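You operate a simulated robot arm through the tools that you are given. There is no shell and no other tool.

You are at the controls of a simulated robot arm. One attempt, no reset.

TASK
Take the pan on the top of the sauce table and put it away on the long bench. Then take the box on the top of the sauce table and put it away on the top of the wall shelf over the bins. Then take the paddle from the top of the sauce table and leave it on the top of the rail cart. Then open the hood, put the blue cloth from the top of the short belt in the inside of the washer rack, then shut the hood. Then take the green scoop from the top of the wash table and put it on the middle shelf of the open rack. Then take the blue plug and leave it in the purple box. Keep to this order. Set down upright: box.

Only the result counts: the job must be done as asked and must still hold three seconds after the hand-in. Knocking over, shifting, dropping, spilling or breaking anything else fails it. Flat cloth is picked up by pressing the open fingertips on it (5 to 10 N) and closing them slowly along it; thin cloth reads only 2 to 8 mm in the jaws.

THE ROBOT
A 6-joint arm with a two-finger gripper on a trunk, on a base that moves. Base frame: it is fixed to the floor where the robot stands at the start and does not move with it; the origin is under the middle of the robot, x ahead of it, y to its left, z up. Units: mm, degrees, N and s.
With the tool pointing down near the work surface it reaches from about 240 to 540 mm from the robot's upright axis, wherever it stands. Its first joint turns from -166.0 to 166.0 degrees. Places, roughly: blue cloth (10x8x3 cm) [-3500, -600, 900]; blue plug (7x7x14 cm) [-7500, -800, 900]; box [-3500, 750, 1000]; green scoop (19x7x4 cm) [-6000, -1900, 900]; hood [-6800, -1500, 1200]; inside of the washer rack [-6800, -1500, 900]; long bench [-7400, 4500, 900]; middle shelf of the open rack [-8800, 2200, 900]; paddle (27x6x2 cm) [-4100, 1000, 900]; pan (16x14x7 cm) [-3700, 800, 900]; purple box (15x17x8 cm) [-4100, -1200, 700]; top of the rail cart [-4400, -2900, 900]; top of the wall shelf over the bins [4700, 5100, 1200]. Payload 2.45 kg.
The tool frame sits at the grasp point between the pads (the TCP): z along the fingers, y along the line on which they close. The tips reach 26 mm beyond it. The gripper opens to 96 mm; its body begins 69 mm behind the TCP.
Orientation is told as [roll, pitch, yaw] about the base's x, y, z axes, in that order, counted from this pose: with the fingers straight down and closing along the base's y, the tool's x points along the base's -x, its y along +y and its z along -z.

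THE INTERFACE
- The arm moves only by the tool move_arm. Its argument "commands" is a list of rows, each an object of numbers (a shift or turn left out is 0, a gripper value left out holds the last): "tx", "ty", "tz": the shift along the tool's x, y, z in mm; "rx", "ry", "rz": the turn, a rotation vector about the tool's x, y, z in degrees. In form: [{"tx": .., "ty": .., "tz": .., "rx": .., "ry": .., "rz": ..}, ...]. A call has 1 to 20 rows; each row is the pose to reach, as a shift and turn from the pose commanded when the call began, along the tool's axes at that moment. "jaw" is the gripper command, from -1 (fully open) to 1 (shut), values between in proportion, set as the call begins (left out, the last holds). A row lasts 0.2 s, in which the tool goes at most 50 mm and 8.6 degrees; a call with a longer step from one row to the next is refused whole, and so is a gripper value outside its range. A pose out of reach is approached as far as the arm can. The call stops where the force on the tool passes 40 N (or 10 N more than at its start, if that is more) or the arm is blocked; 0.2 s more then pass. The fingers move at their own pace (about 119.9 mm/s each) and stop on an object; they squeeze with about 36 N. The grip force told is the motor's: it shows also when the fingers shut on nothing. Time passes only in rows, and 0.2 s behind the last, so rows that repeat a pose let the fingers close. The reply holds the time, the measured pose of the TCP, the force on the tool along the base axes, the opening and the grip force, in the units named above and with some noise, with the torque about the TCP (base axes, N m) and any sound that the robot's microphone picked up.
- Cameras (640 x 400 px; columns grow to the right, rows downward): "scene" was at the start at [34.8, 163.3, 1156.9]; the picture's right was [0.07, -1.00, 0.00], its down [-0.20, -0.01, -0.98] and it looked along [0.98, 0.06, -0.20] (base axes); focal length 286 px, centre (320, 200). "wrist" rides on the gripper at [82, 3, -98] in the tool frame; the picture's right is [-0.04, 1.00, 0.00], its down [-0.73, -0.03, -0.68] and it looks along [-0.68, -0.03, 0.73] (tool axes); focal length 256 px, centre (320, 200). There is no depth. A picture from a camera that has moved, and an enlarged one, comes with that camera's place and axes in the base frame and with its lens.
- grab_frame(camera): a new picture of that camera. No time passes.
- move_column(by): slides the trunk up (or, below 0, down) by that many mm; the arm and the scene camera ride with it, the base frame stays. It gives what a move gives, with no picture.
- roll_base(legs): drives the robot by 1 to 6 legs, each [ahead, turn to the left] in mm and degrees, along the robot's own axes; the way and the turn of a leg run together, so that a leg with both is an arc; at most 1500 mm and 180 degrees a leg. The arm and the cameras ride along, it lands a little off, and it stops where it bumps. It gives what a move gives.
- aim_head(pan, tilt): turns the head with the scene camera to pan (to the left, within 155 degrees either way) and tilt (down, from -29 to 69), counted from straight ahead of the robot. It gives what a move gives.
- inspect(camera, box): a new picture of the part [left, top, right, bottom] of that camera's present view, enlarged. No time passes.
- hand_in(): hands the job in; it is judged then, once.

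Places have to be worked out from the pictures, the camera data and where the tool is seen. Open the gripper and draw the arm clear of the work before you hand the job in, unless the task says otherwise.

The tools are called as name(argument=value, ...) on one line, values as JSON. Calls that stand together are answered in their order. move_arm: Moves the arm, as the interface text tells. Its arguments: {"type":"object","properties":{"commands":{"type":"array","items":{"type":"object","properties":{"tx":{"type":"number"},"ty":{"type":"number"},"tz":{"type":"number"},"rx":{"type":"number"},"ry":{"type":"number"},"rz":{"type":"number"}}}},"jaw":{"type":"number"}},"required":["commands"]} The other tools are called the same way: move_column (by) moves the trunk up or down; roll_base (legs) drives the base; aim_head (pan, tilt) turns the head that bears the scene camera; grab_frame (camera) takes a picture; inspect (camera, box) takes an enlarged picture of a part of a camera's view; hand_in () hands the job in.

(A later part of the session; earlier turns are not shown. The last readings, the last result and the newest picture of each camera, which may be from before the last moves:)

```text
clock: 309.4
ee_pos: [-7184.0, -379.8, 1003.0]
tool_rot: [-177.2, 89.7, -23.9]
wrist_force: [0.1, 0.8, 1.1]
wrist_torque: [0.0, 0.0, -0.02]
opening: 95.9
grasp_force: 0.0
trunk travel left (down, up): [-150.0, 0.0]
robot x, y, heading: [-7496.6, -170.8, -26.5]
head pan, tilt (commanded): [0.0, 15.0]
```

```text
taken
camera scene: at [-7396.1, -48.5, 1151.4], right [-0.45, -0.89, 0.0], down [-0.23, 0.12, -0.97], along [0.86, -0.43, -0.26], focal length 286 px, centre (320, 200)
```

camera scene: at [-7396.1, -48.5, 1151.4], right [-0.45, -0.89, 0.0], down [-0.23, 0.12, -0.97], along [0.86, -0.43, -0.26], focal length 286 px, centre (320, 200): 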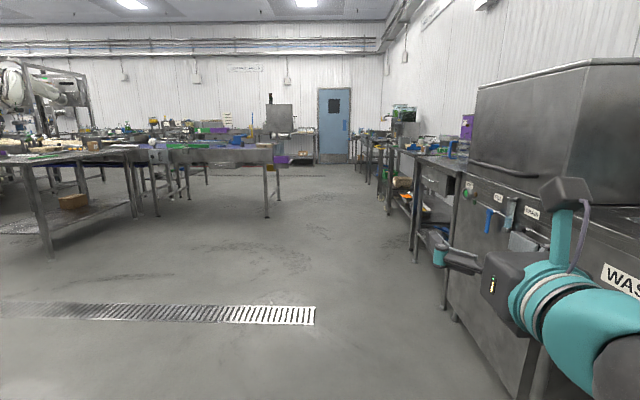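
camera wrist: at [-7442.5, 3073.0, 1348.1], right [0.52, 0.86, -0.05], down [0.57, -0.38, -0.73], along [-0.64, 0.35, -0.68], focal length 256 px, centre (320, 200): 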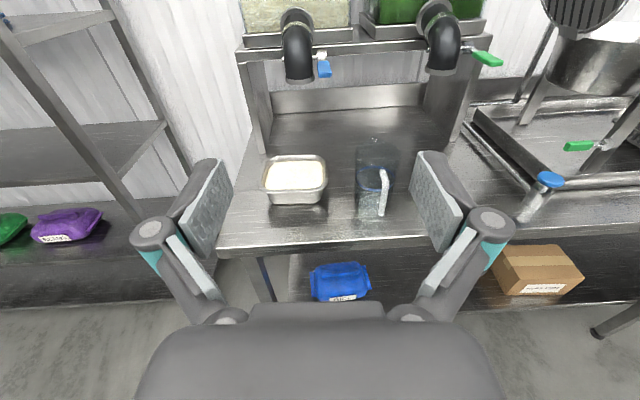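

I'm beside the washer at (-7498, -173), and the floor to the sauce table is clear. I head for a point about 900 mm in front of it, beside where I stood for the pan.

roll_base(legs=[[0, 27.3], [1500, 0], [1400, 0]])

aim_head(pan=10, tilt=15)

grab_frame(camera="scene")

grab_frame(camera="wrist")

```text
clock: 324.9
ee_pos: [-4195.1, -144.1, 1003.2]
tool_rot: [-177.5, 89.7, 4.2]
wrist_force: [0.0, 0.7, 0.3]
wrist_torque: [0.0, -0.03, 0.01]
opening: 96.0
grasp_force: 0.0
trunk travel left (down, up): [-150.0, 0.0]
robot x, y, heading: [-4569.5, -113.8, 1.8]
head pan, tilt (commanded): [0.0, 15.0]
```

```text
clock: 325.6
ee_pos: [-4195.1, -143.2, 1002.6]
tool_rot: [-176.5, 89.8, 5.1]
wrist_force: [0.4, -0.6, -0.8]
wrist_torque: [0.02, -0.04, -0.01]
opening: 96.2
grasp_force: 0.0
trunk travel left (down, up): [-150.0, 0.0]
robot x, y, heading: [-4568.9, -112.0, 1.6]
head pan, tilt (commanded): [10.0, 15.0]
```

```text
taken
camera scene: at [-4540.5, 62.6, 1151.4], right [0.2, -0.98, 0.0], down [-0.25, -0.05, -0.97], along [0.95, 0.19, -0.26], focal length 286 px, centre (320, 200)
```

scene: 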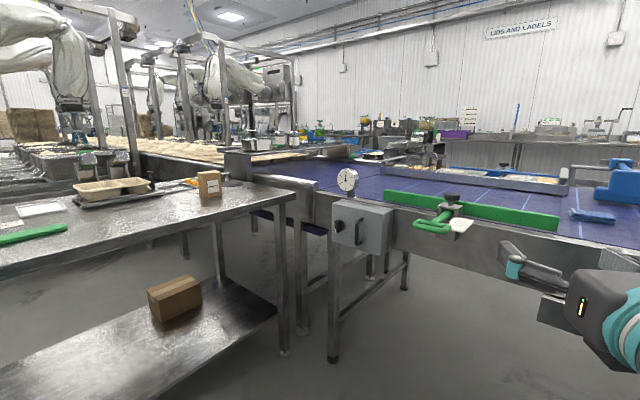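

```text
taken
camera wrist: at [-4293.5, -150.3, 1083.7], right [0.03, -1.0, -0.04], down [-0.68, 0.01, -0.74], along [0.74, 0.05, -0.67], focal length 256 px, centre (320, 200)
```

wrist: 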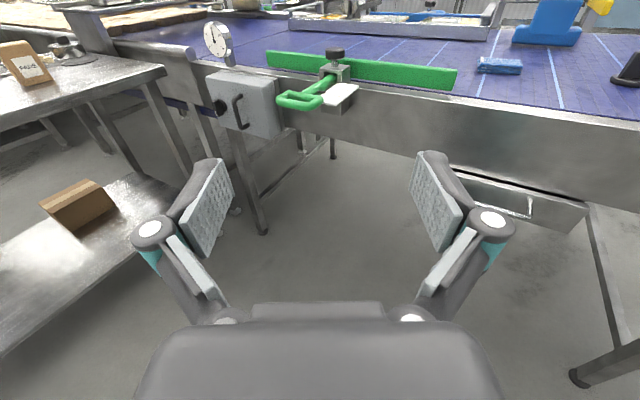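

Control box and belt corner are at w≈3200, and the PADS box is visible near the table's right end. I drive diagonally to about 60 mm short of the final stance and turn to face the table squarely.

roll_base(legs=[[0, 30], [780, 0], [0, 29]])

grab_frame(camera="wrist")

aim_head(pan=-10, tilt=25)

grab_frame(camera="scene")

```text
clock: 332.6
ee_pos: [-3694.6, 593.8, 1003.1]
tool_rot: [-176.9, 89.6, 63.3]
wrist_force: [-0.4, -1.0, 1.0]
wrist_torque: [-0.01, 0.0, -0.01]
opening: 96.0
grasp_force: 0.1
trunk travel left (down, up): [-150.0, 0.0]
robot x, y, heading: [-3918.8, 289.9, 60.1]
head pan, tilt (commanded): [10.0, 15.0]
```

```text
taken
camera wrist: at [-3740.7, 506.2, 1083.7], right [0.87, -0.5, -0.04], down [-0.36, -0.57, -0.74], along [0.34, 0.65, -0.67], focal length 256 px, centre (320, 200)
```

wrist: 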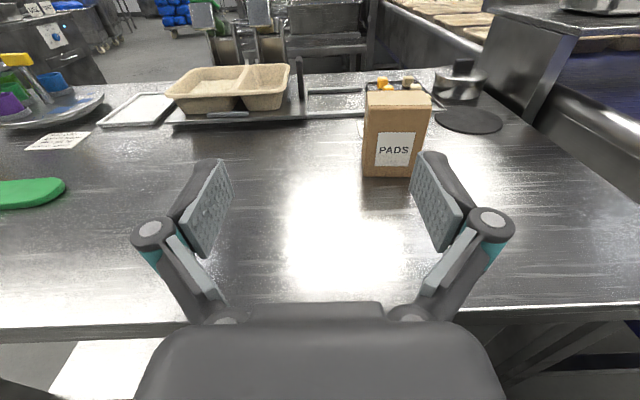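

```text
clock: 333.5
ee_pos: [-3694.6, 594.3, 1002.4]
tool_rot: [-176.0, 89.7, 64.1]
wrist_force: [0.0, 0.4, -1.4]
wrist_torque: [0.0, 0.0, 0.02]
opening: 95.8
grasp_force: 0.0
trunk travel left (down, up): [-150.0, 0.0]
robot x, y, heading: [-3919.8, 292.8, 60.3]
head pan, tilt (commanded): [-10.0, 25.0]
```

```text
taken
camera scene: at [-4022.7, 387.3, 1135.2], right [0.77, -0.64, 0.0], down [-0.27, -0.32, -0.91], along [0.58, 0.7, -0.42], focal length 286 px, centre (320, 200)
```

scene: 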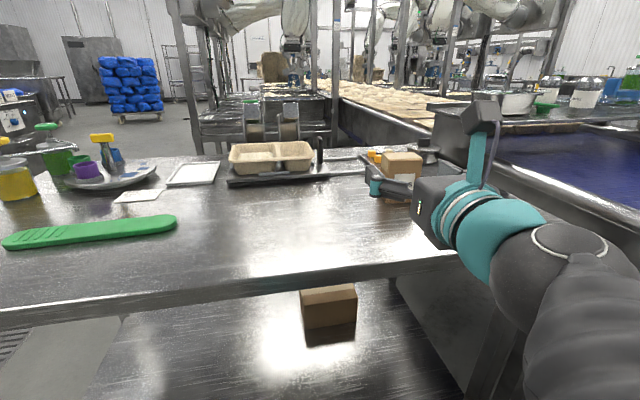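

I zoom the wrist view on the box to fix its faces.

inspect(camera="wrist", box=[320, 60, 480, 220])

inspect(camera="scene", box=[330, 120, 490, 240])

```text
2.50 times, centred on (400, 140) of wrist
camera zoom: at [-3740.7, 506.3, 1083.7], right [0.87, -0.5, -0.04], down [-0.36, -0.57, -0.74], along [0.34, 0.65, -0.67], focal length 640 px, centre (120, 350)
```

zoom: 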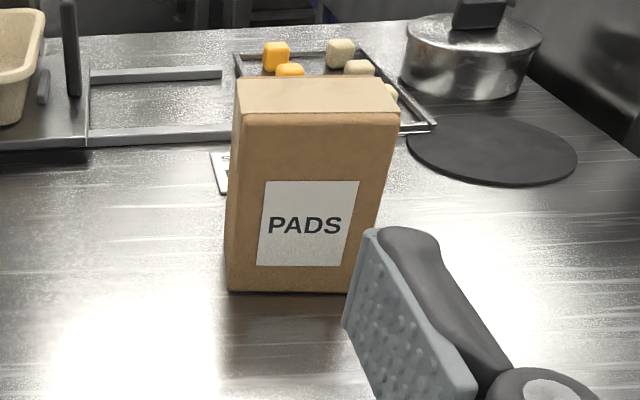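

```text
3.33 times, centred on (410, 180) of scene
camera zoom: at [-4022.7, 387.3, 1135.2], right [0.77, -0.64, 0.0], down [-0.27, -0.32, -0.91], along [0.58, 0.7, -0.42], focal length 954 px, centre (20, 267)
```

zoom: 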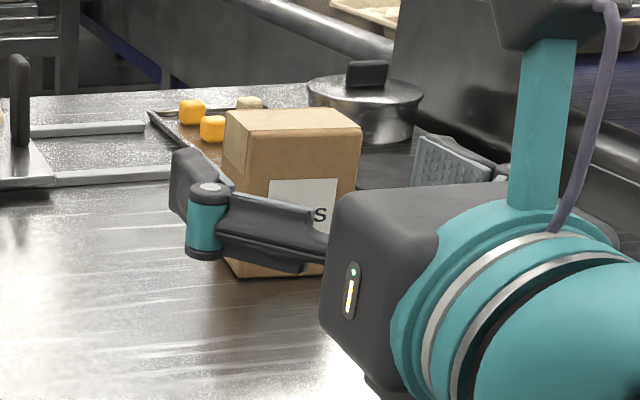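

The box is 73×46×101 mm, centre about (-3506, 731), turned ~10° (front faces me along 51°), table z≈861. I turn the tool to 51°, move to a pre-grasp 110 mm short of its centre and lower to z≈938.

move_arm(commands=[{"ty": 20, "tz": 25, "rx": -2.5}, {"ty": 40, "tz": 50, "rx": -5}, {"ty": 60, "tz": 75, "rx": -7.5}, {"ty": 78.7, "tz": 103.6, "rx": -9.5}, {"ty": 78.7, "tz": 103.6, "rx": -9.5}, {"ty": 78.7, "tz": 103.6, "rx": -9.5, "tx": -20}, {"ty": 78.7, "tz": 103.6, "rx": -9.5, "tx": -40}, {"ty": 78.7, "tz": 103.6, "rx": -9.5, "tx": -60}, {"ty": 78.7, "tz": 103.6, "rx": -9.5, "tx": -65}, {"ty": 78.7, "tz": 103.6, "rx": -9.5, "tx": -65}])

grab_frame(camera="wrist")

grab_frame(camera="scene")

```text
clock: 335.7
ee_pos: [-3573.7, 645.7, 937.2]
tool_rot: [-168.4, 89.8, 62.3]
wrist_force: [0.1, 0.7, 0.4]
wrist_torque: [0.03, -0.02, -0.02]
opening: 96.1
grasp_force: 0.0
trunk travel left (down, up): [-150.0, 0.0]
robot x, y, heading: [-3917.1, 287.6, 60.4]
head pan, tilt (commanded): [-10.0, 25.0]
```

```text
taken
camera wrist: at [-3633.7, 567.3, 1018.1], right [0.77, -0.63, -0.04], down [-0.45, -0.5, -0.74], along [0.45, 0.59, -0.67], focal length 256 px, centre (320, 200)
```

wrist: 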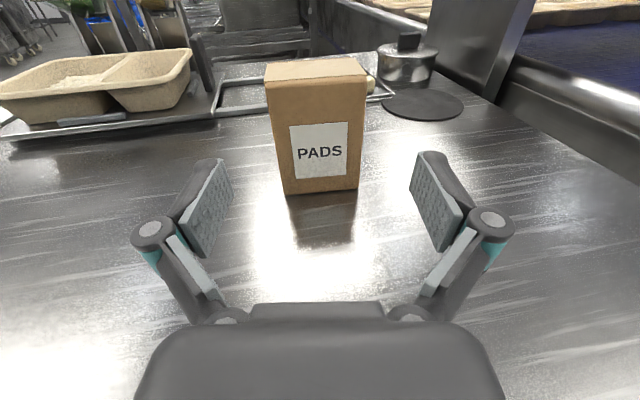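

```text
taken
camera scene: at [-4022.6, 387.3, 1135.1], right [0.77, -0.64, 0.0], down [-0.27, -0.32, -0.91], along [0.58, 0.7, -0.42], focal length 286 px, centre (320, 200)
```

scene: 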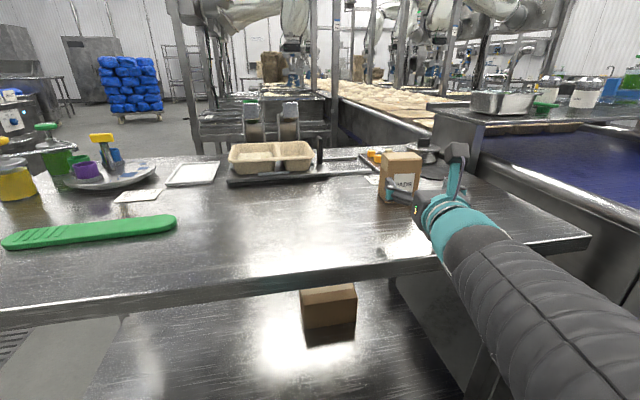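

The box is centred between the open fingers. I advance 108 mm along the tool axis.

move_arm(commands=[{"tz": 20, "ty": -1}, {"tz": 40, "ty": -2}, {"tz": 60, "ty": -2}, {"tz": 80, "ty": -2}, {"tz": 95, "ty": -2}, {"tz": 108, "ty": -2}, {"tz": 108, "ty": -2}])

grab_frame(camera="wrist")

inspect(camera="scene", box=[330, 120, 490, 240])

```text
clock: 337.3
ee_pos: [-3504.9, 729.9, 939.2]
tool_rot: [-167.1, 89.7, 63.4]
wrist_force: [0.0, -1.0, -0.2]
wrist_torque: [-0.01, -0.02, 0.01]
opening: 96.2
grasp_force: 0.0
trunk travel left (down, up): [-150.0, 0.0]
robot x, y, heading: [-3919.9, 291.6, 60.1]
head pan, tilt (commanded): [-10.0, 25.0]
```

```text
taken
camera wrist: at [-3566.2, 650.8, 1020.2], right [0.77, -0.63, -0.04], down [-0.45, -0.5, -0.74], along [0.45, 0.59, -0.67], focal length 256 px, centre (320, 200)
```

wrist: 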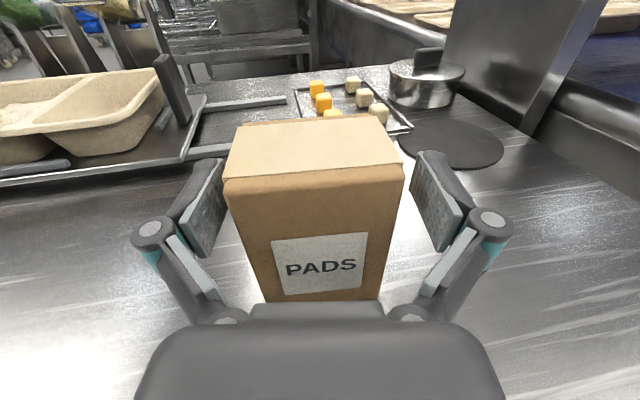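

```text
3.33 times, centred on (410, 180) of scene
camera zoom: at [-4022.6, 387.3, 1135.1], right [0.77, -0.64, 0.0], down [-0.27, -0.32, -0.91], along [0.58, 0.7, -0.42], focal length 954 px, centre (20, 267)
```

zoom: 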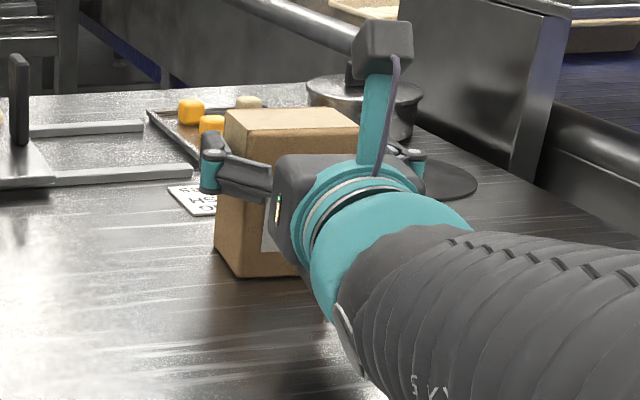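

The box stands between the pads. I close on it.

move_arm(commands=[{"tz": 0}, {"tz": 0}, {"tz": 0}, {"tz": 0}], jaw=1)

move_arm(commands=[{"tx": 5}, {"tx": 12}, {"tx": 20}, {"tx": 30}, {"tx": 30}])

grab_frame(camera="wrist")

inspect(camera="scene", box=[330, 120, 490, 240])

```text
clock: 338.3
ee_pos: [-3506.4, 730.4, 940.5]
tool_rot: [-168.0, 89.7, 62.6]
wrist_force: [-0.8, -0.2, 1.4]
wrist_torque: [-0.01, -0.05, 0.05]
opening: 71.9
grasp_force: 36.2
trunk travel left (down, up): [-150.0, 0.0]
robot x, y, heading: [-3920.7, 293.2, 60.1]
head pan, tilt (commanded): [-10.0, 25.0]
```

```text
clock: 339.5
ee_pos: [-3506.5, 729.5, 969.3]
tool_rot: [-163.5, 89.7, 67.3]
wrist_force: [0.5, -0.1, -1.9]
wrist_torque: [0.01, -0.02, 0.03]
opening: 71.8
grasp_force: 36.1
trunk travel left (down, up): [-150.0, 0.0]
robot x, y, heading: [-3918.1, 288.0, 60.4]
head pan, tilt (commanded): [-10.0, 25.0]
```

```text
taken
camera wrist: at [-3567.4, 650.9, 1049.8], right [0.77, -0.63, -0.04], down [-0.45, -0.5, -0.74], along [0.45, 0.59, -0.67], focal length 256 px, centre (320, 200)
```

wrist: 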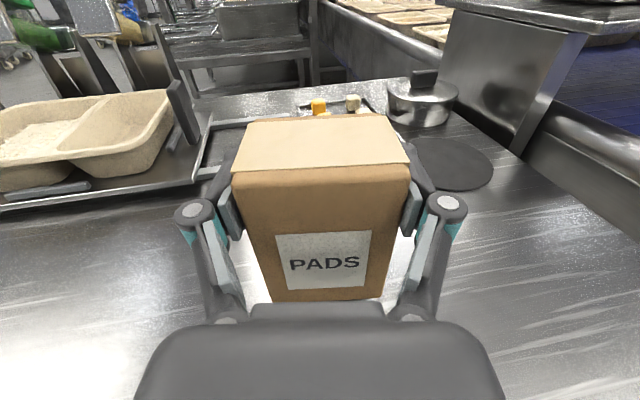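

```text
3.33 times, centred on (410, 180) of scene
camera zoom: at [-4022.5, 387.4, 1135.1], right [0.77, -0.64, 0.0], down [-0.27, -0.32, -0.91], along [0.58, 0.7, -0.42], focal length 954 px, centre (20, 267)
```

zoom: 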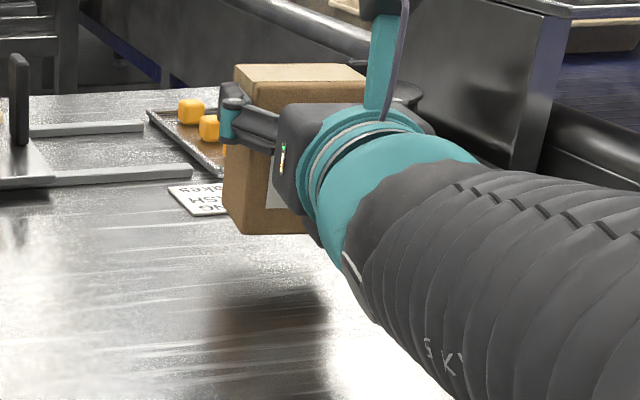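

Box lifted cleanly (about 2 N). I raise it further, retract the arm and back off the table.

move_arm(commands=[{"tx": 15}, {"tx": 30}, {"tx": 40, "tz": -20}, {"tx": 45, "tz": -50}, {"tx": 45, "tz": -80}, {"tx": 45, "tz": -110}, {"tx": 45, "tz": -140}, {"tx": 45, "tz": -140}])

roll_base(legs=[[-450, 0]])

aim_head(pan=0, tilt=15)

grab_frame(camera="scene")

```text
clock: 341.3
ee_pos: [-3594.9, 618.7, 1014.0]
tool_rot: [-165.6, 89.8, 65.1]
wrist_force: [0.3, 0.0, -1.4]
wrist_torque: [-0.01, -0.02, 0.0]
opening: 71.6
grasp_force: 35.9
trunk travel left (down, up): [-150.0, 0.0]
robot x, y, heading: [-3917.3, 289.4, 60.3]
head pan, tilt (commanded): [-10.0, 25.0]
```

```text
clock: 344.0
ee_pos: [-3818.7, 232.3, 1014.8]
tool_rot: [-166.5, 89.8, 64.2]
wrist_force: [0.0, 0.8, -2.1]
wrist_torque: [-0.05, 0.04, 0.01]
opening: 71.5
grasp_force: 35.9
trunk travel left (down, up): [-150.0, 0.0]
robot x, y, heading: [-4139.9, -98.7, 60.7]
head pan, tilt (commanded): [-10.0, 25.0]
```

```text
clock: 344.7
ee_pos: [-3819.1, 232.1, 1014.0]
tool_rot: [-166.4, 89.7, 64.6]
wrist_force: [-0.2, -1.1, -2.6]
wrist_torque: [-0.01, 0.02, 0.0]
opening: 71.5
grasp_force: 36.1
trunk travel left (down, up): [-150.0, 0.0]
robot x, y, heading: [-4137.2, -100.8, 60.4]
head pan, tilt (commanded): [0.0, 15.0]
```

```text
taken
camera scene: at [-4257.4, 7.5, 1151.3], right [0.87, -0.49, 0.0], down [-0.13, -0.23, -0.97], along [0.48, 0.84, -0.26], focal length 286 px, centre (320, 200)
```

scene: 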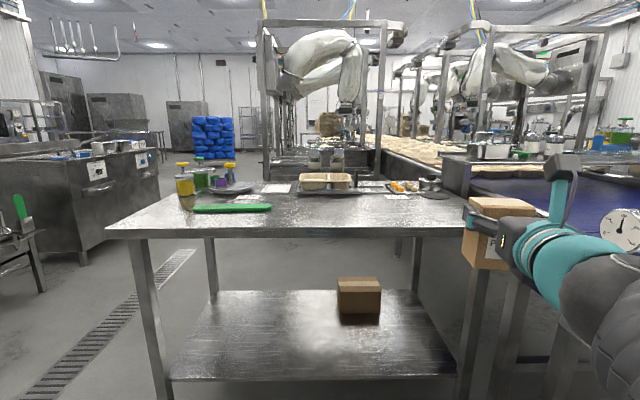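

The next goal is the wall shelf near (4700, 5100), back past the start. I take the known way: turn about and go to the wall aisle left of the belt.

roll_base(legs=[[0, 167], [1450, 0]])

grab_frame(camera="wrist")

aim_head(pan=70, tilt=15)

grab_frame(camera="scene")

```text
clock: 358.9
ee_pos: [-5429.3, -1496.2, 1015.1]
tool_rot: [-166.4, 89.7, -124.9]
wrist_force: [1.0, -0.1, -1.5]
wrist_torque: [0.01, -0.04, -0.02]
opening: 71.7
grasp_force: 36.1
trunk travel left (down, up): [-150.0, 0.0]
robot x, y, heading: [-5056.4, -1222.1, -129.1]
head pan, tilt (commanded): [0.0, 15.0]
```

```text
taken
camera wrist: at [-5358.5, -1428.2, 1094.9], right [-0.66, 0.75, -0.04], down [0.53, 0.42, -0.74], along [-0.53, -0.51, -0.67], focal length 256 px, centre (320, 200)
```

wrist: 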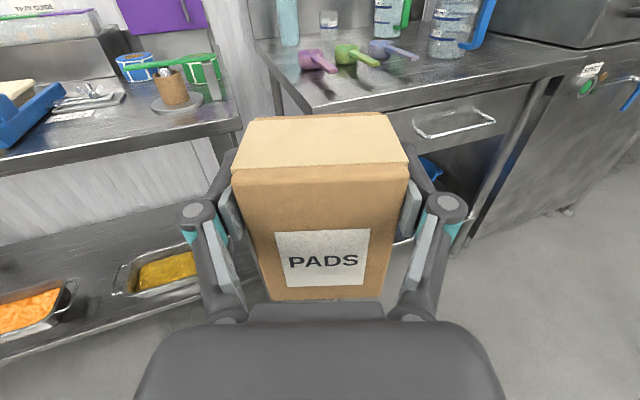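

```text
clock: 360.3
ee_pos: [-5429.5, -1495.8, 1014.0]
tool_rot: [-166.4, 89.7, -124.8]
wrist_force: [0.4, 0.0, -1.6]
wrist_torque: [0.0, -0.01, -0.01]
opening: 71.4
grasp_force: 35.8
trunk travel left (down, up): [-150.0, 0.0]
robot x, y, heading: [-5060.6, -1219.9, -129.2]
head pan, tilt (commanded): [70.0, 15.0]
```

```text
taken
camera scene: at [-4849.8, -1355.4, 1151.4], right [-0.86, -0.52, 0.0], down [-0.13, 0.22, -0.97], along [0.5, -0.83, -0.26], focal length 286 px, centre (320, 200)
```

scene: 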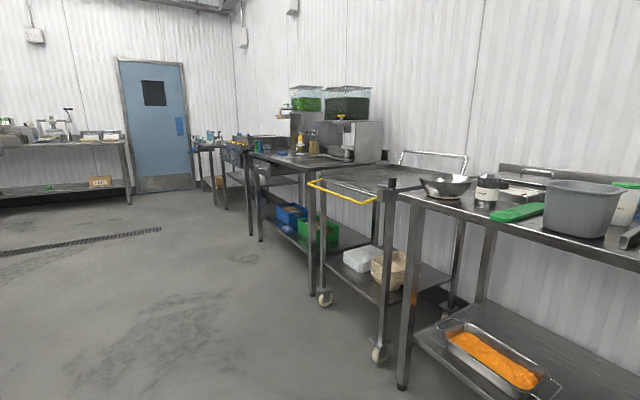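

Clear path down the wall aisle. I turn and drive along it, mid-way between the rail cart and the side table.

roll_base(legs=[[0, 92.5], [1500, 0]])

aim_head(pan=0, tilt=15)

grab_frame(camera="scene")

```text
clock: 371.5
ee_pos: [-3614.2, -2489.7, 1013.6]
tool_rot: [-166.9, 89.6, -35.1]
wrist_force: [0.6, -0.8, -2.0]
wrist_torque: [0.04, 0.03, 0.0]
opening: 71.1
grasp_force: 36.0
trunk travel left (down, up): [-150.0, 0.0]
robot x, y, heading: [-3891.6, -2118.4, -38.5]
head pan, tilt (commanded): [70.0, 15.0]
```

```text
clock: 372.9
ee_pos: [-3614.4, -2488.9, 1013.9]
tool_rot: [-166.4, 89.7, -34.8]
wrist_force: [0.4, 0.0, -2.0]
wrist_torque: [-0.02, 0.02, 0.0]
opening: 71.3
grasp_force: 35.9
trunk travel left (down, up): [-150.0, 0.0]
robot x, y, heading: [-3893.8, -2123.3, -38.4]
head pan, tilt (commanded): [0.0, 15.0]
```

```text
taken
camera scene: at [-3763.1, -2019.0, 1151.4], right [-0.62, -0.78, 0.0], down [-0.2, 0.16, -0.97], along [0.75, -0.6, -0.26], focal length 286 px, centre (320, 200)
```

scene: 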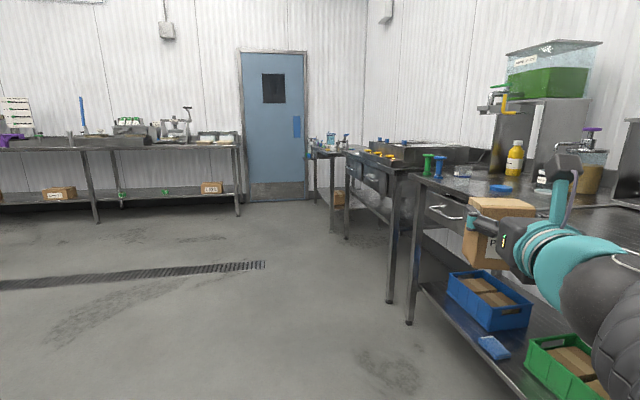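

I steer back to mid-floor and on toward the start area in three legs.

roll_base(legs=[[0, 36.5], [1250, 0], [0, 30], [1450, 0]])

grab_frame(camera="scene")

```text
clock: 389.4
ee_pos: [-848.0, -1493.9, 1013.5]
tool_rot: [-166.6, 89.7, 28.9]
wrist_force: [0.0, -0.8, -2.3]
wrist_torque: [0.0, 0.01, -0.02]
opening: 71.7
grasp_force: 36.4
trunk travel left (down, up): [-150.0, 0.0]
robot x, y, heading: [-1299.8, -1579.9, 25.1]
head pan, tilt (commanded): [0.0, 15.0]
```

```text
taken
camera scene: at [-1334.6, -1421.3, 1151.4], right [0.42, -0.91, 0.0], down [-0.23, -0.11, -0.97], along [0.87, 0.41, -0.26], focal length 286 px, centre (320, 200)
```

scene: 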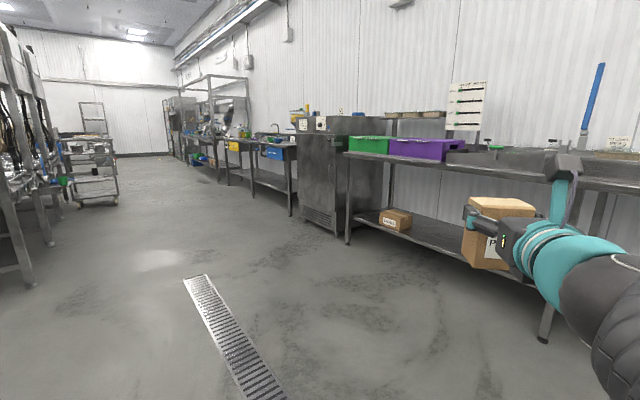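

The corridor past the start is open. I drive along it toward (w≈-400), then up the room.

roll_base(legs=[[0, 18.7], [1350, 0], [1280, 0], [0, 17.2], [1300, 0], [1200, 0]])

grab_frame(camera="scene")

grab_frame(camera="wrist")

```text
clock: 416.1
ee_pos: [2270.4, 2706.4, 1014.0]
tool_rot: [-166.8, 89.7, 62.8]
wrist_force: [-0.3, -0.6, -2.0]
wrist_torque: [-0.03, 0.03, 0.04]
opening: 71.4
grasp_force: 36.1
trunk travel left (down, up): [-150.0, 0.0]
robot x, y, heading: [1941.9, 2386.6, 59.0]
head pan, tilt (commanded): [0.0, 15.0]
```

```text
taken
camera scene: at [1825.9, 2493.2, 1151.4], right [0.86, -0.51, 0.0], down [-0.13, -0.22, -0.97], along [0.5, 0.83, -0.26], focal length 286 px, centre (320, 200)
```

scene: 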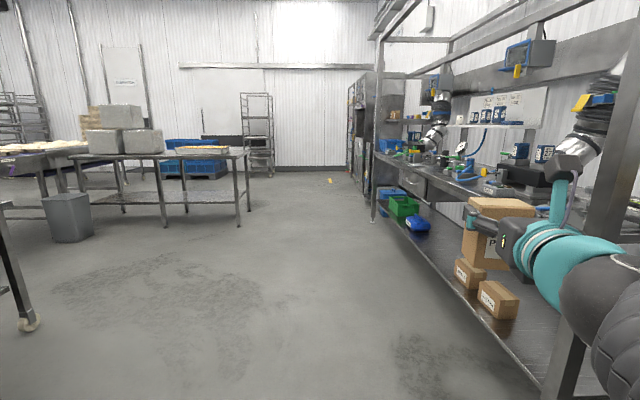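

```text
taken
camera wrist: at [2208.1, 2628.8, 1094.8], right [0.76, -0.65, -0.04], down [-0.46, -0.49, -0.74], along [0.46, 0.58, -0.67], focal length 256 px, centre (320, 200)
```

wrist: 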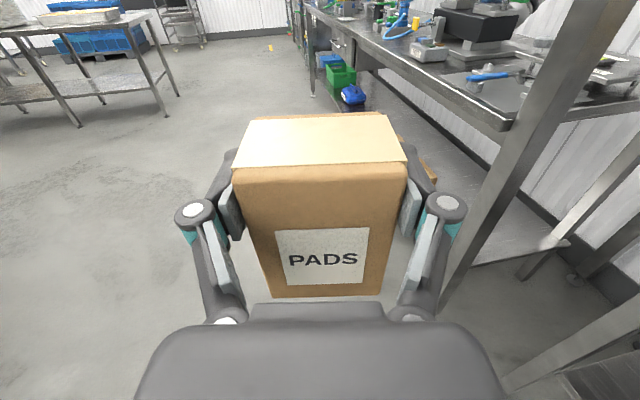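

I zoom on the area of the nominal wall-shelf point.

inspect(camera="scene", box=[320, 60, 520, 200])

aim_head(pan=-10, tilt=5)

inspect(camera="scene", box=[220, 40, 480, 220])

```text
2.86 times, centred on (420, 130) of scene
camera zoom: at [1825.9, 2493.2, 1151.4], right [0.86, -0.51, 0.0], down [-0.13, -0.22, -0.97], along [0.5, 0.83, -0.26], focal length 818 px, centre (34, 400)
```

zoom: 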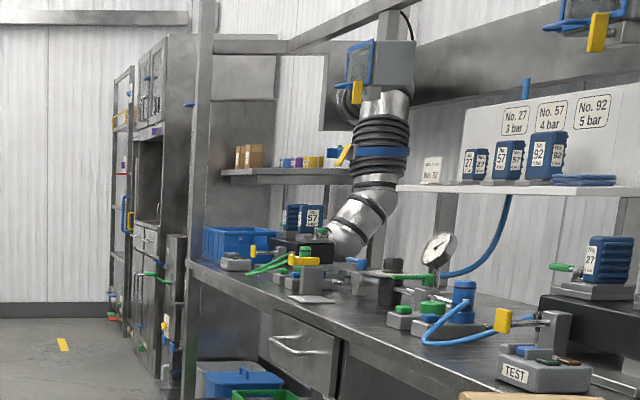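

```text
clock: 416.9
ee_pos: [2270.0, 2706.5, 1013.9]
tool_rot: [-166.7, 89.7, 62.9]
wrist_force: [0.0, -0.3, -2.2]
wrist_torque: [-0.01, -0.01, 0.02]
opening: 71.5
grasp_force: 36.1
trunk travel left (down, up): [-150.0, 0.0]
robot x, y, heading: [1944.0, 2388.1, 59.1]
head pan, tilt (commanded): [-10.0, 5.0]
```

```text
2.22 times, centred on (350, 130) of scene
camera zoom: at [1838.1, 2482.5, 1167.5], right [0.76, -0.65, 0.0], down [-0.06, -0.07, -1.0], along [0.65, 0.75, -0.09], focal length 636 px, centre (253, 356)
```

zoom: 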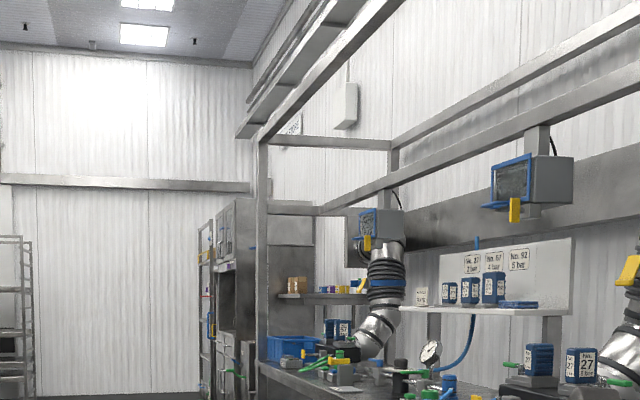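

The wall shelf (small boxes and cups on it) is just past the end of the robot bench, at z≈1180. I drive 2300 mm further up the corridor and look at it.

roll_base(legs=[[0, 3], [1200, 0], [1200, 0]])

aim_head(pan=-45, tilt=5)

grab_frame(camera="scene")

aim_head(pan=0, tilt=10)

grab_frame(camera="scene")

```text
clock: 428.9
ee_pos: [3284.4, 4846.8, 1012.8]
tool_rot: [-166.9, 89.7, 67.8]
wrist_force: [-0.5, -0.2, -1.5]
wrist_torque: [-0.02, 0.03, -0.03]
opening: 71.7
grasp_force: 36.2
trunk travel left (down, up): [-150.0, 0.0]
robot x, y, heading: [2986.7, 4496.0, 64.4]
head pan, tilt (commanded): [-10.0, 5.0]
```

```text
clock: 429.9
ee_pos: [3285.3, 4847.2, 1012.8]
tool_rot: [-166.8, 89.8, 67.9]
wrist_force: [-0.4, 0.1, -2.6]
wrist_torque: [-0.05, 0.03, 0.0]
opening: 71.8
grasp_force: 35.9
trunk travel left (down, up): [-150.0, 0.0]
robot x, y, heading: [2986.6, 4496.1, 64.5]
head pan, tilt (commanded): [-45.0, 5.0]
```

```text
taken
camera scene: at [2908.5, 4540.5, 1167.6], right [0.33, -0.94, 0.0], down [-0.08, -0.03, -1.0], along [0.94, 0.33, -0.09], focal length 286 px, centre (320, 200)
```

scene: 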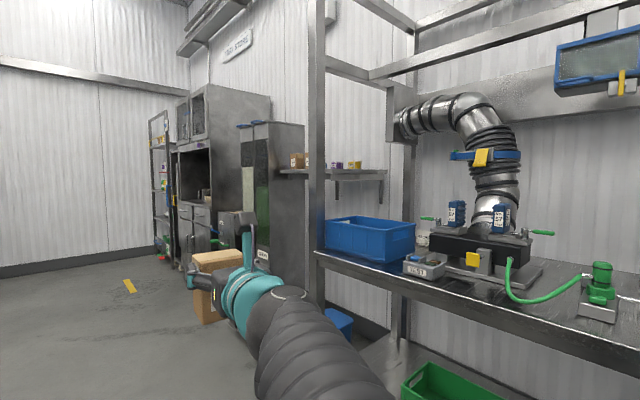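

```text
clock: 431.0
ee_pos: [3286.4, 4846.8, 1013.0]
tool_rot: [-167.0, 89.7, 67.7]
wrist_force: [-0.7, 0.4, -2.6]
wrist_torque: [0.0, 0.01, -0.01]
opening: 71.7
grasp_force: 35.9
trunk travel left (down, up): [-150.0, 0.0]
robot x, y, heading: [2988.1, 4502.2, 64.4]
head pan, tilt (commanded): [0.0, 10.0]
```

```text
taken
camera scene: at [2862.2, 4593.8, 1159.5], right [0.9, -0.43, 0.0], down [-0.08, -0.16, -0.98], along [0.43, 0.89, -0.17], focal length 286 px, centre (320, 200)
```

scene: 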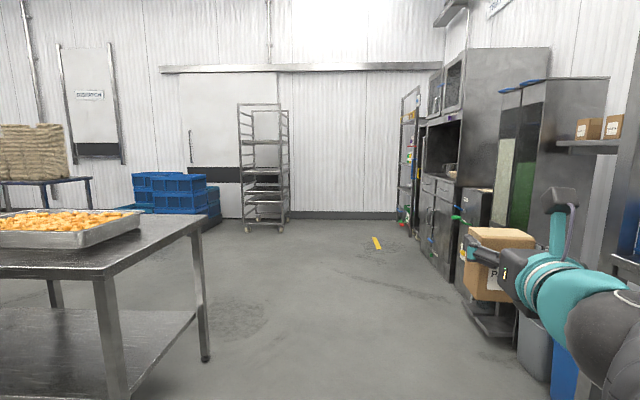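

The shelf is between the bench's end post and the cabinet. I drive 1100 mm further and turn right to face the wall there.

roll_base(legs=[[1100, 0], [0, -91]])

aim_head(pan=10, tilt=10)

grab_frame(camera="scene")

grab_frame(camera="wrist")

```text
clock: 440.6
ee_pos: [3802.1, 5188.9, 1013.5]
tool_rot: [-167.0, 89.6, -25.0]
wrist_force: [-0.4, -0.7, -1.6]
wrist_torque: [-0.01, 0.03, 0.02]
opening: 71.7
grasp_force: 36.3
trunk travel left (down, up): [-150.0, 0.0]
robot x, y, heading: [3465.5, 5501.6, -28.6]
head pan, tilt (commanded): [0.0, 10.0]
```

```text
clock: 441.4
ee_pos: [3802.6, 5188.4, 1014.3]
tool_rot: [-166.5, 89.8, -24.6]
wrist_force: [0.6, 0.8, -2.4]
wrist_torque: [0.0, 0.02, 0.02]
opening: 71.4
grasp_force: 36.4
trunk travel left (down, up): [-150.0, 0.0]
robot x, y, heading: [3467.3, 5501.7, -28.6]
head pan, tilt (commanded): [10.0, 10.0]
```

```text
taken
camera scene: at [3578.0, 5639.5, 1159.5], right [-0.32, -0.95, 0.0], down [-0.16, 0.05, -0.98], along [0.93, -0.31, -0.17], focal length 286 px, centre (320, 200)
```

scene: 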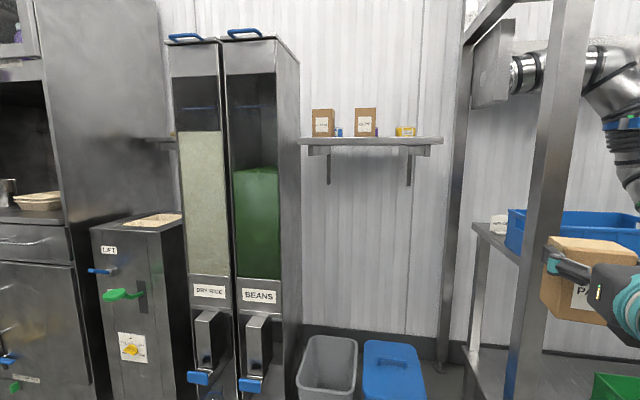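

```text
taken
camera wrist: at [3721.6, 5246.1, 1094.6], right [-0.61, -0.79, -0.04], down [-0.51, 0.44, -0.74], along [0.6, -0.43, -0.67], focal length 256 px, centre (320, 200)
```

wrist: 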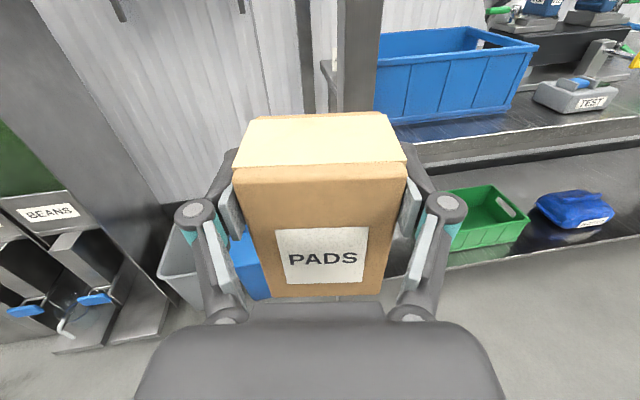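

The shelf with two boxes, a yellow box and small items is in front of me, above the bins. I zoom in to find free space.

inspect(camera="scene", box=[285, 85, 465, 195])

aim_head(pan=10, tilt=-10)

grab_frame(camera="scene")

```text
3.56 times, centred on (375, 140) of scene
camera zoom: at [3578.0, 5639.5, 1159.5], right [-0.32, -0.95, 0.0], down [-0.16, 0.05, -0.98], along [0.93, -0.31, -0.17], focal length 1017 px, centre (124, 413)
```

zoom: 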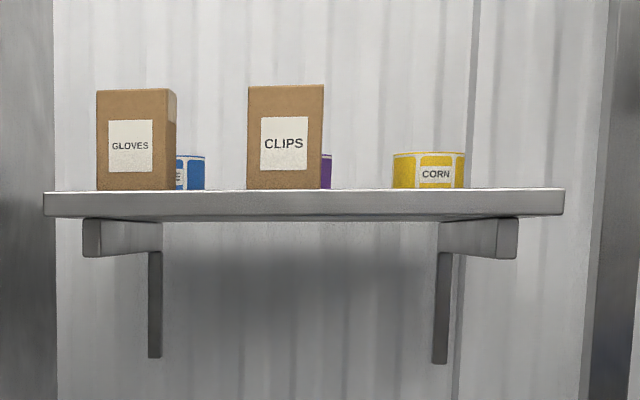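

```text
clock: 442.2
ee_pos: [3801.6, 5188.4, 1013.8]
tool_rot: [-166.9, 89.6, -25.0]
wrist_force: [-0.5, -0.4, -2.3]
wrist_torque: [-0.02, 0.03, 0.01]
opening: 71.4
grasp_force: 35.5
trunk travel left (down, up): [-150.0, 0.0]
robot x, y, heading: [3469.4, 5502.7, -28.4]
head pan, tilt (commanded): [10.0, -10.0]
```

```text
taken
camera scene: at [3569.8, 5642.3, 1190.7], right [-0.32, -0.95, 0.0], down [0.16, -0.05, -0.98], along [0.93, -0.31, 0.17], focal length 286 px, centre (320, 200)
```

scene: 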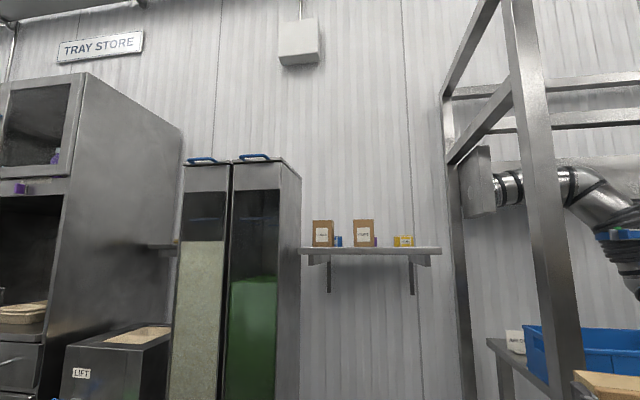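

The shelf top is at z≈1205. I look down to measure the bins in front of the wall, because I must stand close for such a high reach.

aim_head(pan=15, tilt=40)

grab_frame(camera="scene")

aim_head(pan=-10, tilt=40)

grab_frame(camera="scene")

```text
clock: 443.4
ee_pos: [3801.9, 5188.1, 1013.3]
tool_rot: [-167.2, 89.7, -25.2]
wrist_force: [0.0, -0.2, -2.4]
wrist_torque: [-0.02, 0.01, -0.02]
opening: 71.5
grasp_force: 36.3
trunk travel left (down, up): [-150.0, 0.0]
robot x, y, heading: [3466.3, 5500.9, -28.2]
head pan, tilt (commanded): [15.0, 40.0]
```

```text
taken
camera scene: at [3572.5, 5649.2, 1111.9], right [-0.23, -0.97, 0.0], down [-0.62, 0.15, -0.77], along [0.75, -0.18, -0.64], focal length 286 px, centre (320, 200)
```

scene: 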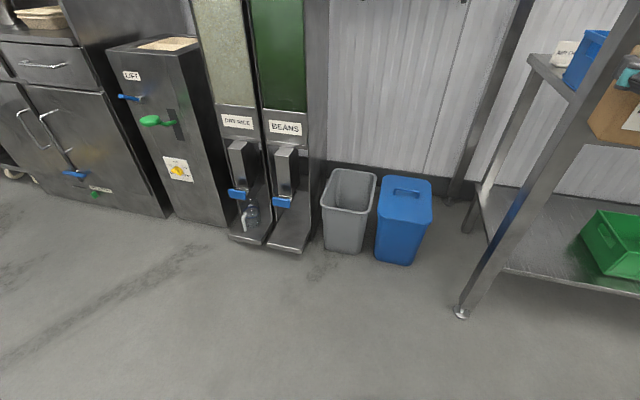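

```text
clock: 444.3
ee_pos: [3802.0, 5189.5, 1013.7]
tool_rot: [-167.3, 89.7, -25.3]
wrist_force: [-1.4, 0.1, -2.1]
wrist_torque: [0.01, 0.05, -0.02]
opening: 71.1
grasp_force: 35.9
trunk travel left (down, up): [-150.0, 0.0]
robot x, y, heading: [3462.1, 5500.9, -28.6]
head pan, tilt (commanded): [-10.0, 40.0]
```

```text
taken
camera scene: at [3556.4, 5616.2, 1111.8], right [-0.62, -0.78, 0.0], down [-0.5, 0.4, -0.77], along [0.6, -0.48, -0.64], focal length 286 px, centre (320, 200)
```

scene: 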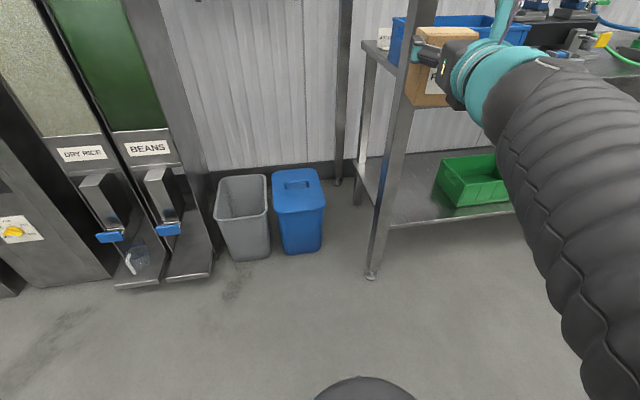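

The bins' fronts are at w≈-1390, so I can stand with my axis at about w=-1030. I turn the head away to the left and test how high the arm can lift the box here in free space.

aim_head(pan=100, tilt=20)

move_arm(commands=[{"tx": 40}, {"tx": 80}, {"tx": 120}, {"tx": 160}, {"tx": 200}, {"tx": 240}, {"tx": 280}, {"tx": 295}, {"tx": 295}])

grab_frame(camera="wrist")

grab_frame(camera="scene")

```text
clock: 446.1
ee_pos: [3802.5, 5189.2, 1014.5]
tool_rot: [-166.7, 89.7, -24.7]
wrist_force: [0.1, -0.1, -1.6]
wrist_torque: [-0.04, 0.03, 0.02]
opening: 71.5
grasp_force: 35.9
trunk travel left (down, up): [-150.0, 0.0]
robot x, y, heading: [3467.1, 5500.6, -28.3]
head pan, tilt (commanded): [100.0, 20.0]
```

```text
clock: 448.1
ee_pos: [3800.6, 5190.6, 1307.9]
tool_rot: [-163.1, 89.7, -21.0]
wrist_force: [-0.8, 0.7, -2.6]
wrist_torque: [0.0, -0.01, -0.04]
opening: 71.6
grasp_force: 35.9
trunk travel left (down, up): [-150.0, 0.0]
robot x, y, heading: [3469.6, 5505.6, -28.1]
head pan, tilt (commanded): [100.0, 20.0]
```

```text
taken
camera wrist: at [3720.3, 5247.7, 1388.9], right [-0.61, -0.79, -0.04], down [-0.51, 0.44, -0.74], along [0.6, -0.43, -0.68], focal length 256 px, centre (320, 200)
```

wrist: 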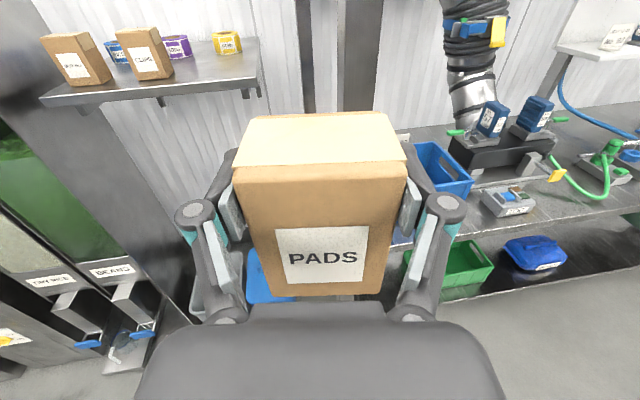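

```text
taken
camera scene: at [3519.2, 5757.3, 1143.2], right [0.95, -0.32, 0.0], down [-0.11, -0.32, -0.94], along [0.3, 0.89, -0.34], focal length 286 px, centre (320, 200)
```

scene: 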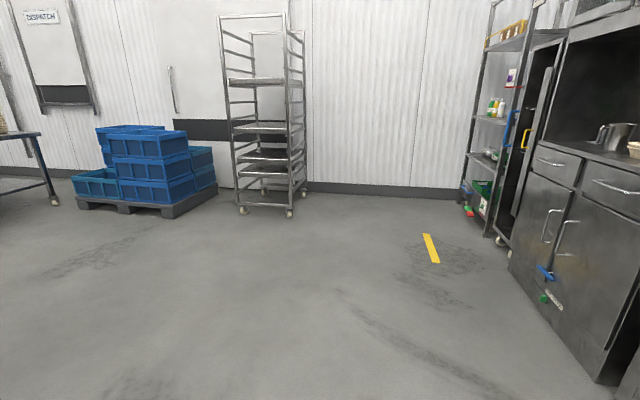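

It reaches z=1308 fine with the head turned away, and the wrist camera now looks down on the shelf. I zoom to find the free area.

inspect(camera="wrist", box=[20, 0, 300, 130])

```text
2.29 times, centred on (160, 65) of wrist
camera zoom: at [3720.3, 5247.7, 1388.9], right [-0.61, -0.79, -0.04], down [-0.51, 0.44, -0.74], along [0.6, -0.43, -0.68], focal length 585 px, centre (686, 509)
```

zoom: 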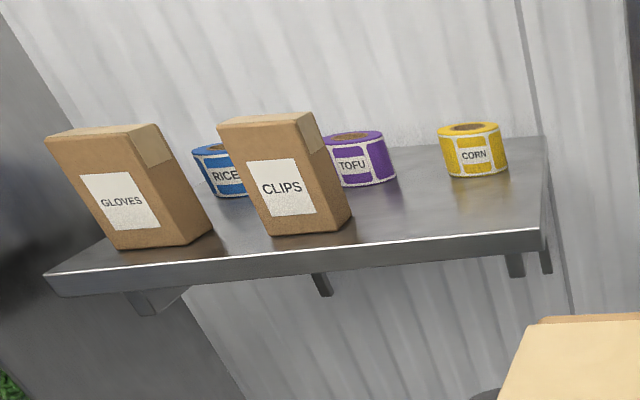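

Free region right of the CLIPS box: about 200 mm by 230 mm, shelf front edge at w≈-1420. I'd place the box at about (4421, 5033). I test here whether the arm still holds this height 40 mm further out.

move_arm(commands=[{"tz": 15}, {"tz": 30}, {"tz": 45}, {"tz": 45}])

```text
clock: 449.1
ee_pos: [3836.5, 5163.4, 1307.2]
tool_rot: [-171.0, 89.7, -29.0]
wrist_force: [0.0, 0.5, -1.7]
wrist_torque: [0.02, 0.03, -0.02]
opening: 71.4
grasp_force: 36.4
trunk travel left (down, up): [-150.0, 0.0]
robot x, y, heading: [3469.1, 5505.4, -28.4]
head pan, tilt (commanded): [100.0, 20.0]
```

It holds at f≈486. I shift the base 164 mm to the left now, well away from the shelf, then check the line-up.

roll_base(legs=[[0, 49], [214, 0], [0, -49]])

grab_frame(camera="wrist")

```text
clock: 455.2
ee_pos: [4043.9, 5244.3, 1306.6]
tool_rot: [-166.8, 89.7, -24.1]
wrist_force: [-0.5, -0.4, -2.1]
wrist_torque: [0.0, 0.03, 0.01]
opening: 71.6
grasp_force: 36.1
trunk travel left (down, up): [-150.0, 0.0]
robot x, y, heading: [3669.1, 5575.4, -27.7]
head pan, tilt (commanded): [100.0, 20.0]
```

```text
taken
camera wrist: at [3962.6, 5300.7, 1388.2], right [-0.61, -0.8, -0.04], down [-0.52, 0.43, -0.74], along [0.6, -0.42, -0.67], focal length 256 px, centre (320, 200)
```

wrist: 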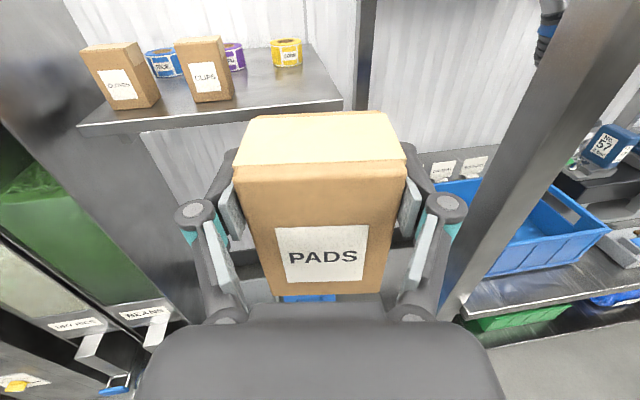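

The line-up is right: the tool is at u≈6536, heading for the free area. I drive 300 mm forward and check before the last 120 mm.

roll_base(legs=[[300, 0]])

grab_frame(camera="wrist")

```text
clock: 457.3
ee_pos: [4319.3, 5103.3, 1306.8]
tool_rot: [-167.8, 89.7, -24.9]
wrist_force: [-0.6, 0.6, -1.1]
wrist_torque: [0.07, -0.02, -0.01]
opening: 71.5
grasp_force: 35.8
trunk travel left (down, up): [-150.0, 0.0]
robot x, y, heading: [3942.8, 5434.7, -27.1]
head pan, tilt (commanded): [100.0, 20.0]
```

```text
taken
camera wrist: at [4238.4, 5159.4, 1388.2], right [-0.6, -0.8, -0.04], down [-0.52, 0.43, -0.74], along [0.61, -0.42, -0.67], focal length 256 px, centre (320, 200)
```

wrist: 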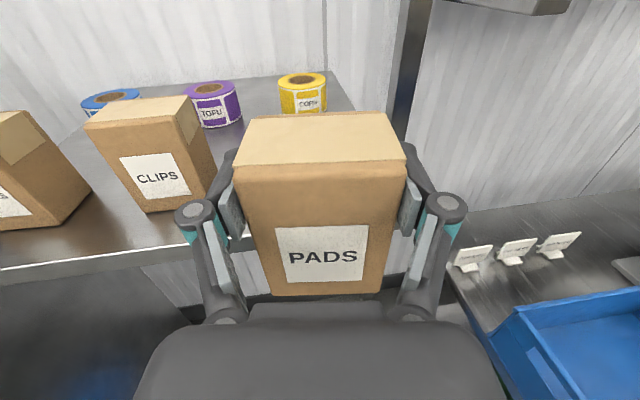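

CLIPS is 37 mm or more clear of the left finger. I drive the last 125 mm and shift the tool 15 mm right.

roll_base(legs=[[125, 0]])

move_arm(commands=[{"ty": 7}, {"ty": 14}, {"ty": 14}])

grab_frame(camera="wrist")

```text
clock: 458.6
ee_pos: [4428.9, 5045.5, 1306.8]
tool_rot: [-168.5, 89.7, -25.6]
wrist_force: [0.3, -0.4, -0.9]
wrist_torque: [0.01, 0.03, 0.04]
opening: 71.6
grasp_force: 35.4
trunk travel left (down, up): [-150.0, 0.0]
robot x, y, heading: [4056.2, 5377.4, -27.5]
head pan, tilt (commanded): [100.0, 20.0]
```

```text
clock: 459.4
ee_pos: [4420.0, 5032.1, 1305.5]
tool_rot: [-167.6, 89.7, -24.5]
wrist_force: [-0.3, 0.5, -2.4]
wrist_torque: [0.04, 0.0, 0.05]
opening: 71.8
grasp_force: 36.1
trunk travel left (down, up): [-150.0, 0.0]
robot x, y, heading: [4054.2, 5379.6, -27.4]
head pan, tilt (commanded): [100.0, 20.0]
```

```text
taken
camera wrist: at [4339.5, 5088.8, 1387.0], right [-0.6, -0.8, -0.04], down [-0.52, 0.43, -0.74], along [0.6, -0.42, -0.68], focal length 256 px, centre (320, 200)
```

wrist: 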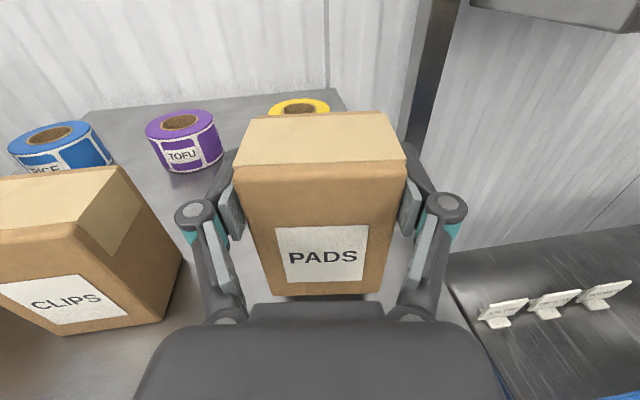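

The box is over the free area. I lower it gently in small steps, watching for contact.

move_arm(commands=[{"tx": -4}, {"tx": -8}, {"tx": -11}, {"tx": -13}, {"tx": -13}])

move_arm(commands=[{"tx": -2}, {"tx": -4}, {"tx": -5}, {"tx": -5}])

```text
clock: 460.6
ee_pos: [4421.9, 5032.7, 1295.4]
tool_rot: [-168.2, 89.7, -25.3]
wrist_force: [0.0, -0.1, -2.4]
wrist_torque: [0.02, 0.03, 0.02]
opening: 71.5
grasp_force: 36.1
trunk travel left (down, up): [-150.0, 0.0]
robot x, y, heading: [4055.9, 5376.5, -27.8]
head pan, tilt (commanded): [100.0, 20.0]
```

```text
clock: 461.6
ee_pos: [4420.8, 5032.7, 1290.6]
tool_rot: [-168.4, 89.7, -25.6]
wrist_force: [0.1, 0.3, -2.1]
wrist_torque: [0.04, -0.01, 0.03]
opening: 71.4
grasp_force: 36.1
trunk travel left (down, up): [-150.0, 0.0]
robot x, y, heading: [4053.4, 5377.0, -27.6]
head pan, tilt (commanded): [100.0, 20.0]
```

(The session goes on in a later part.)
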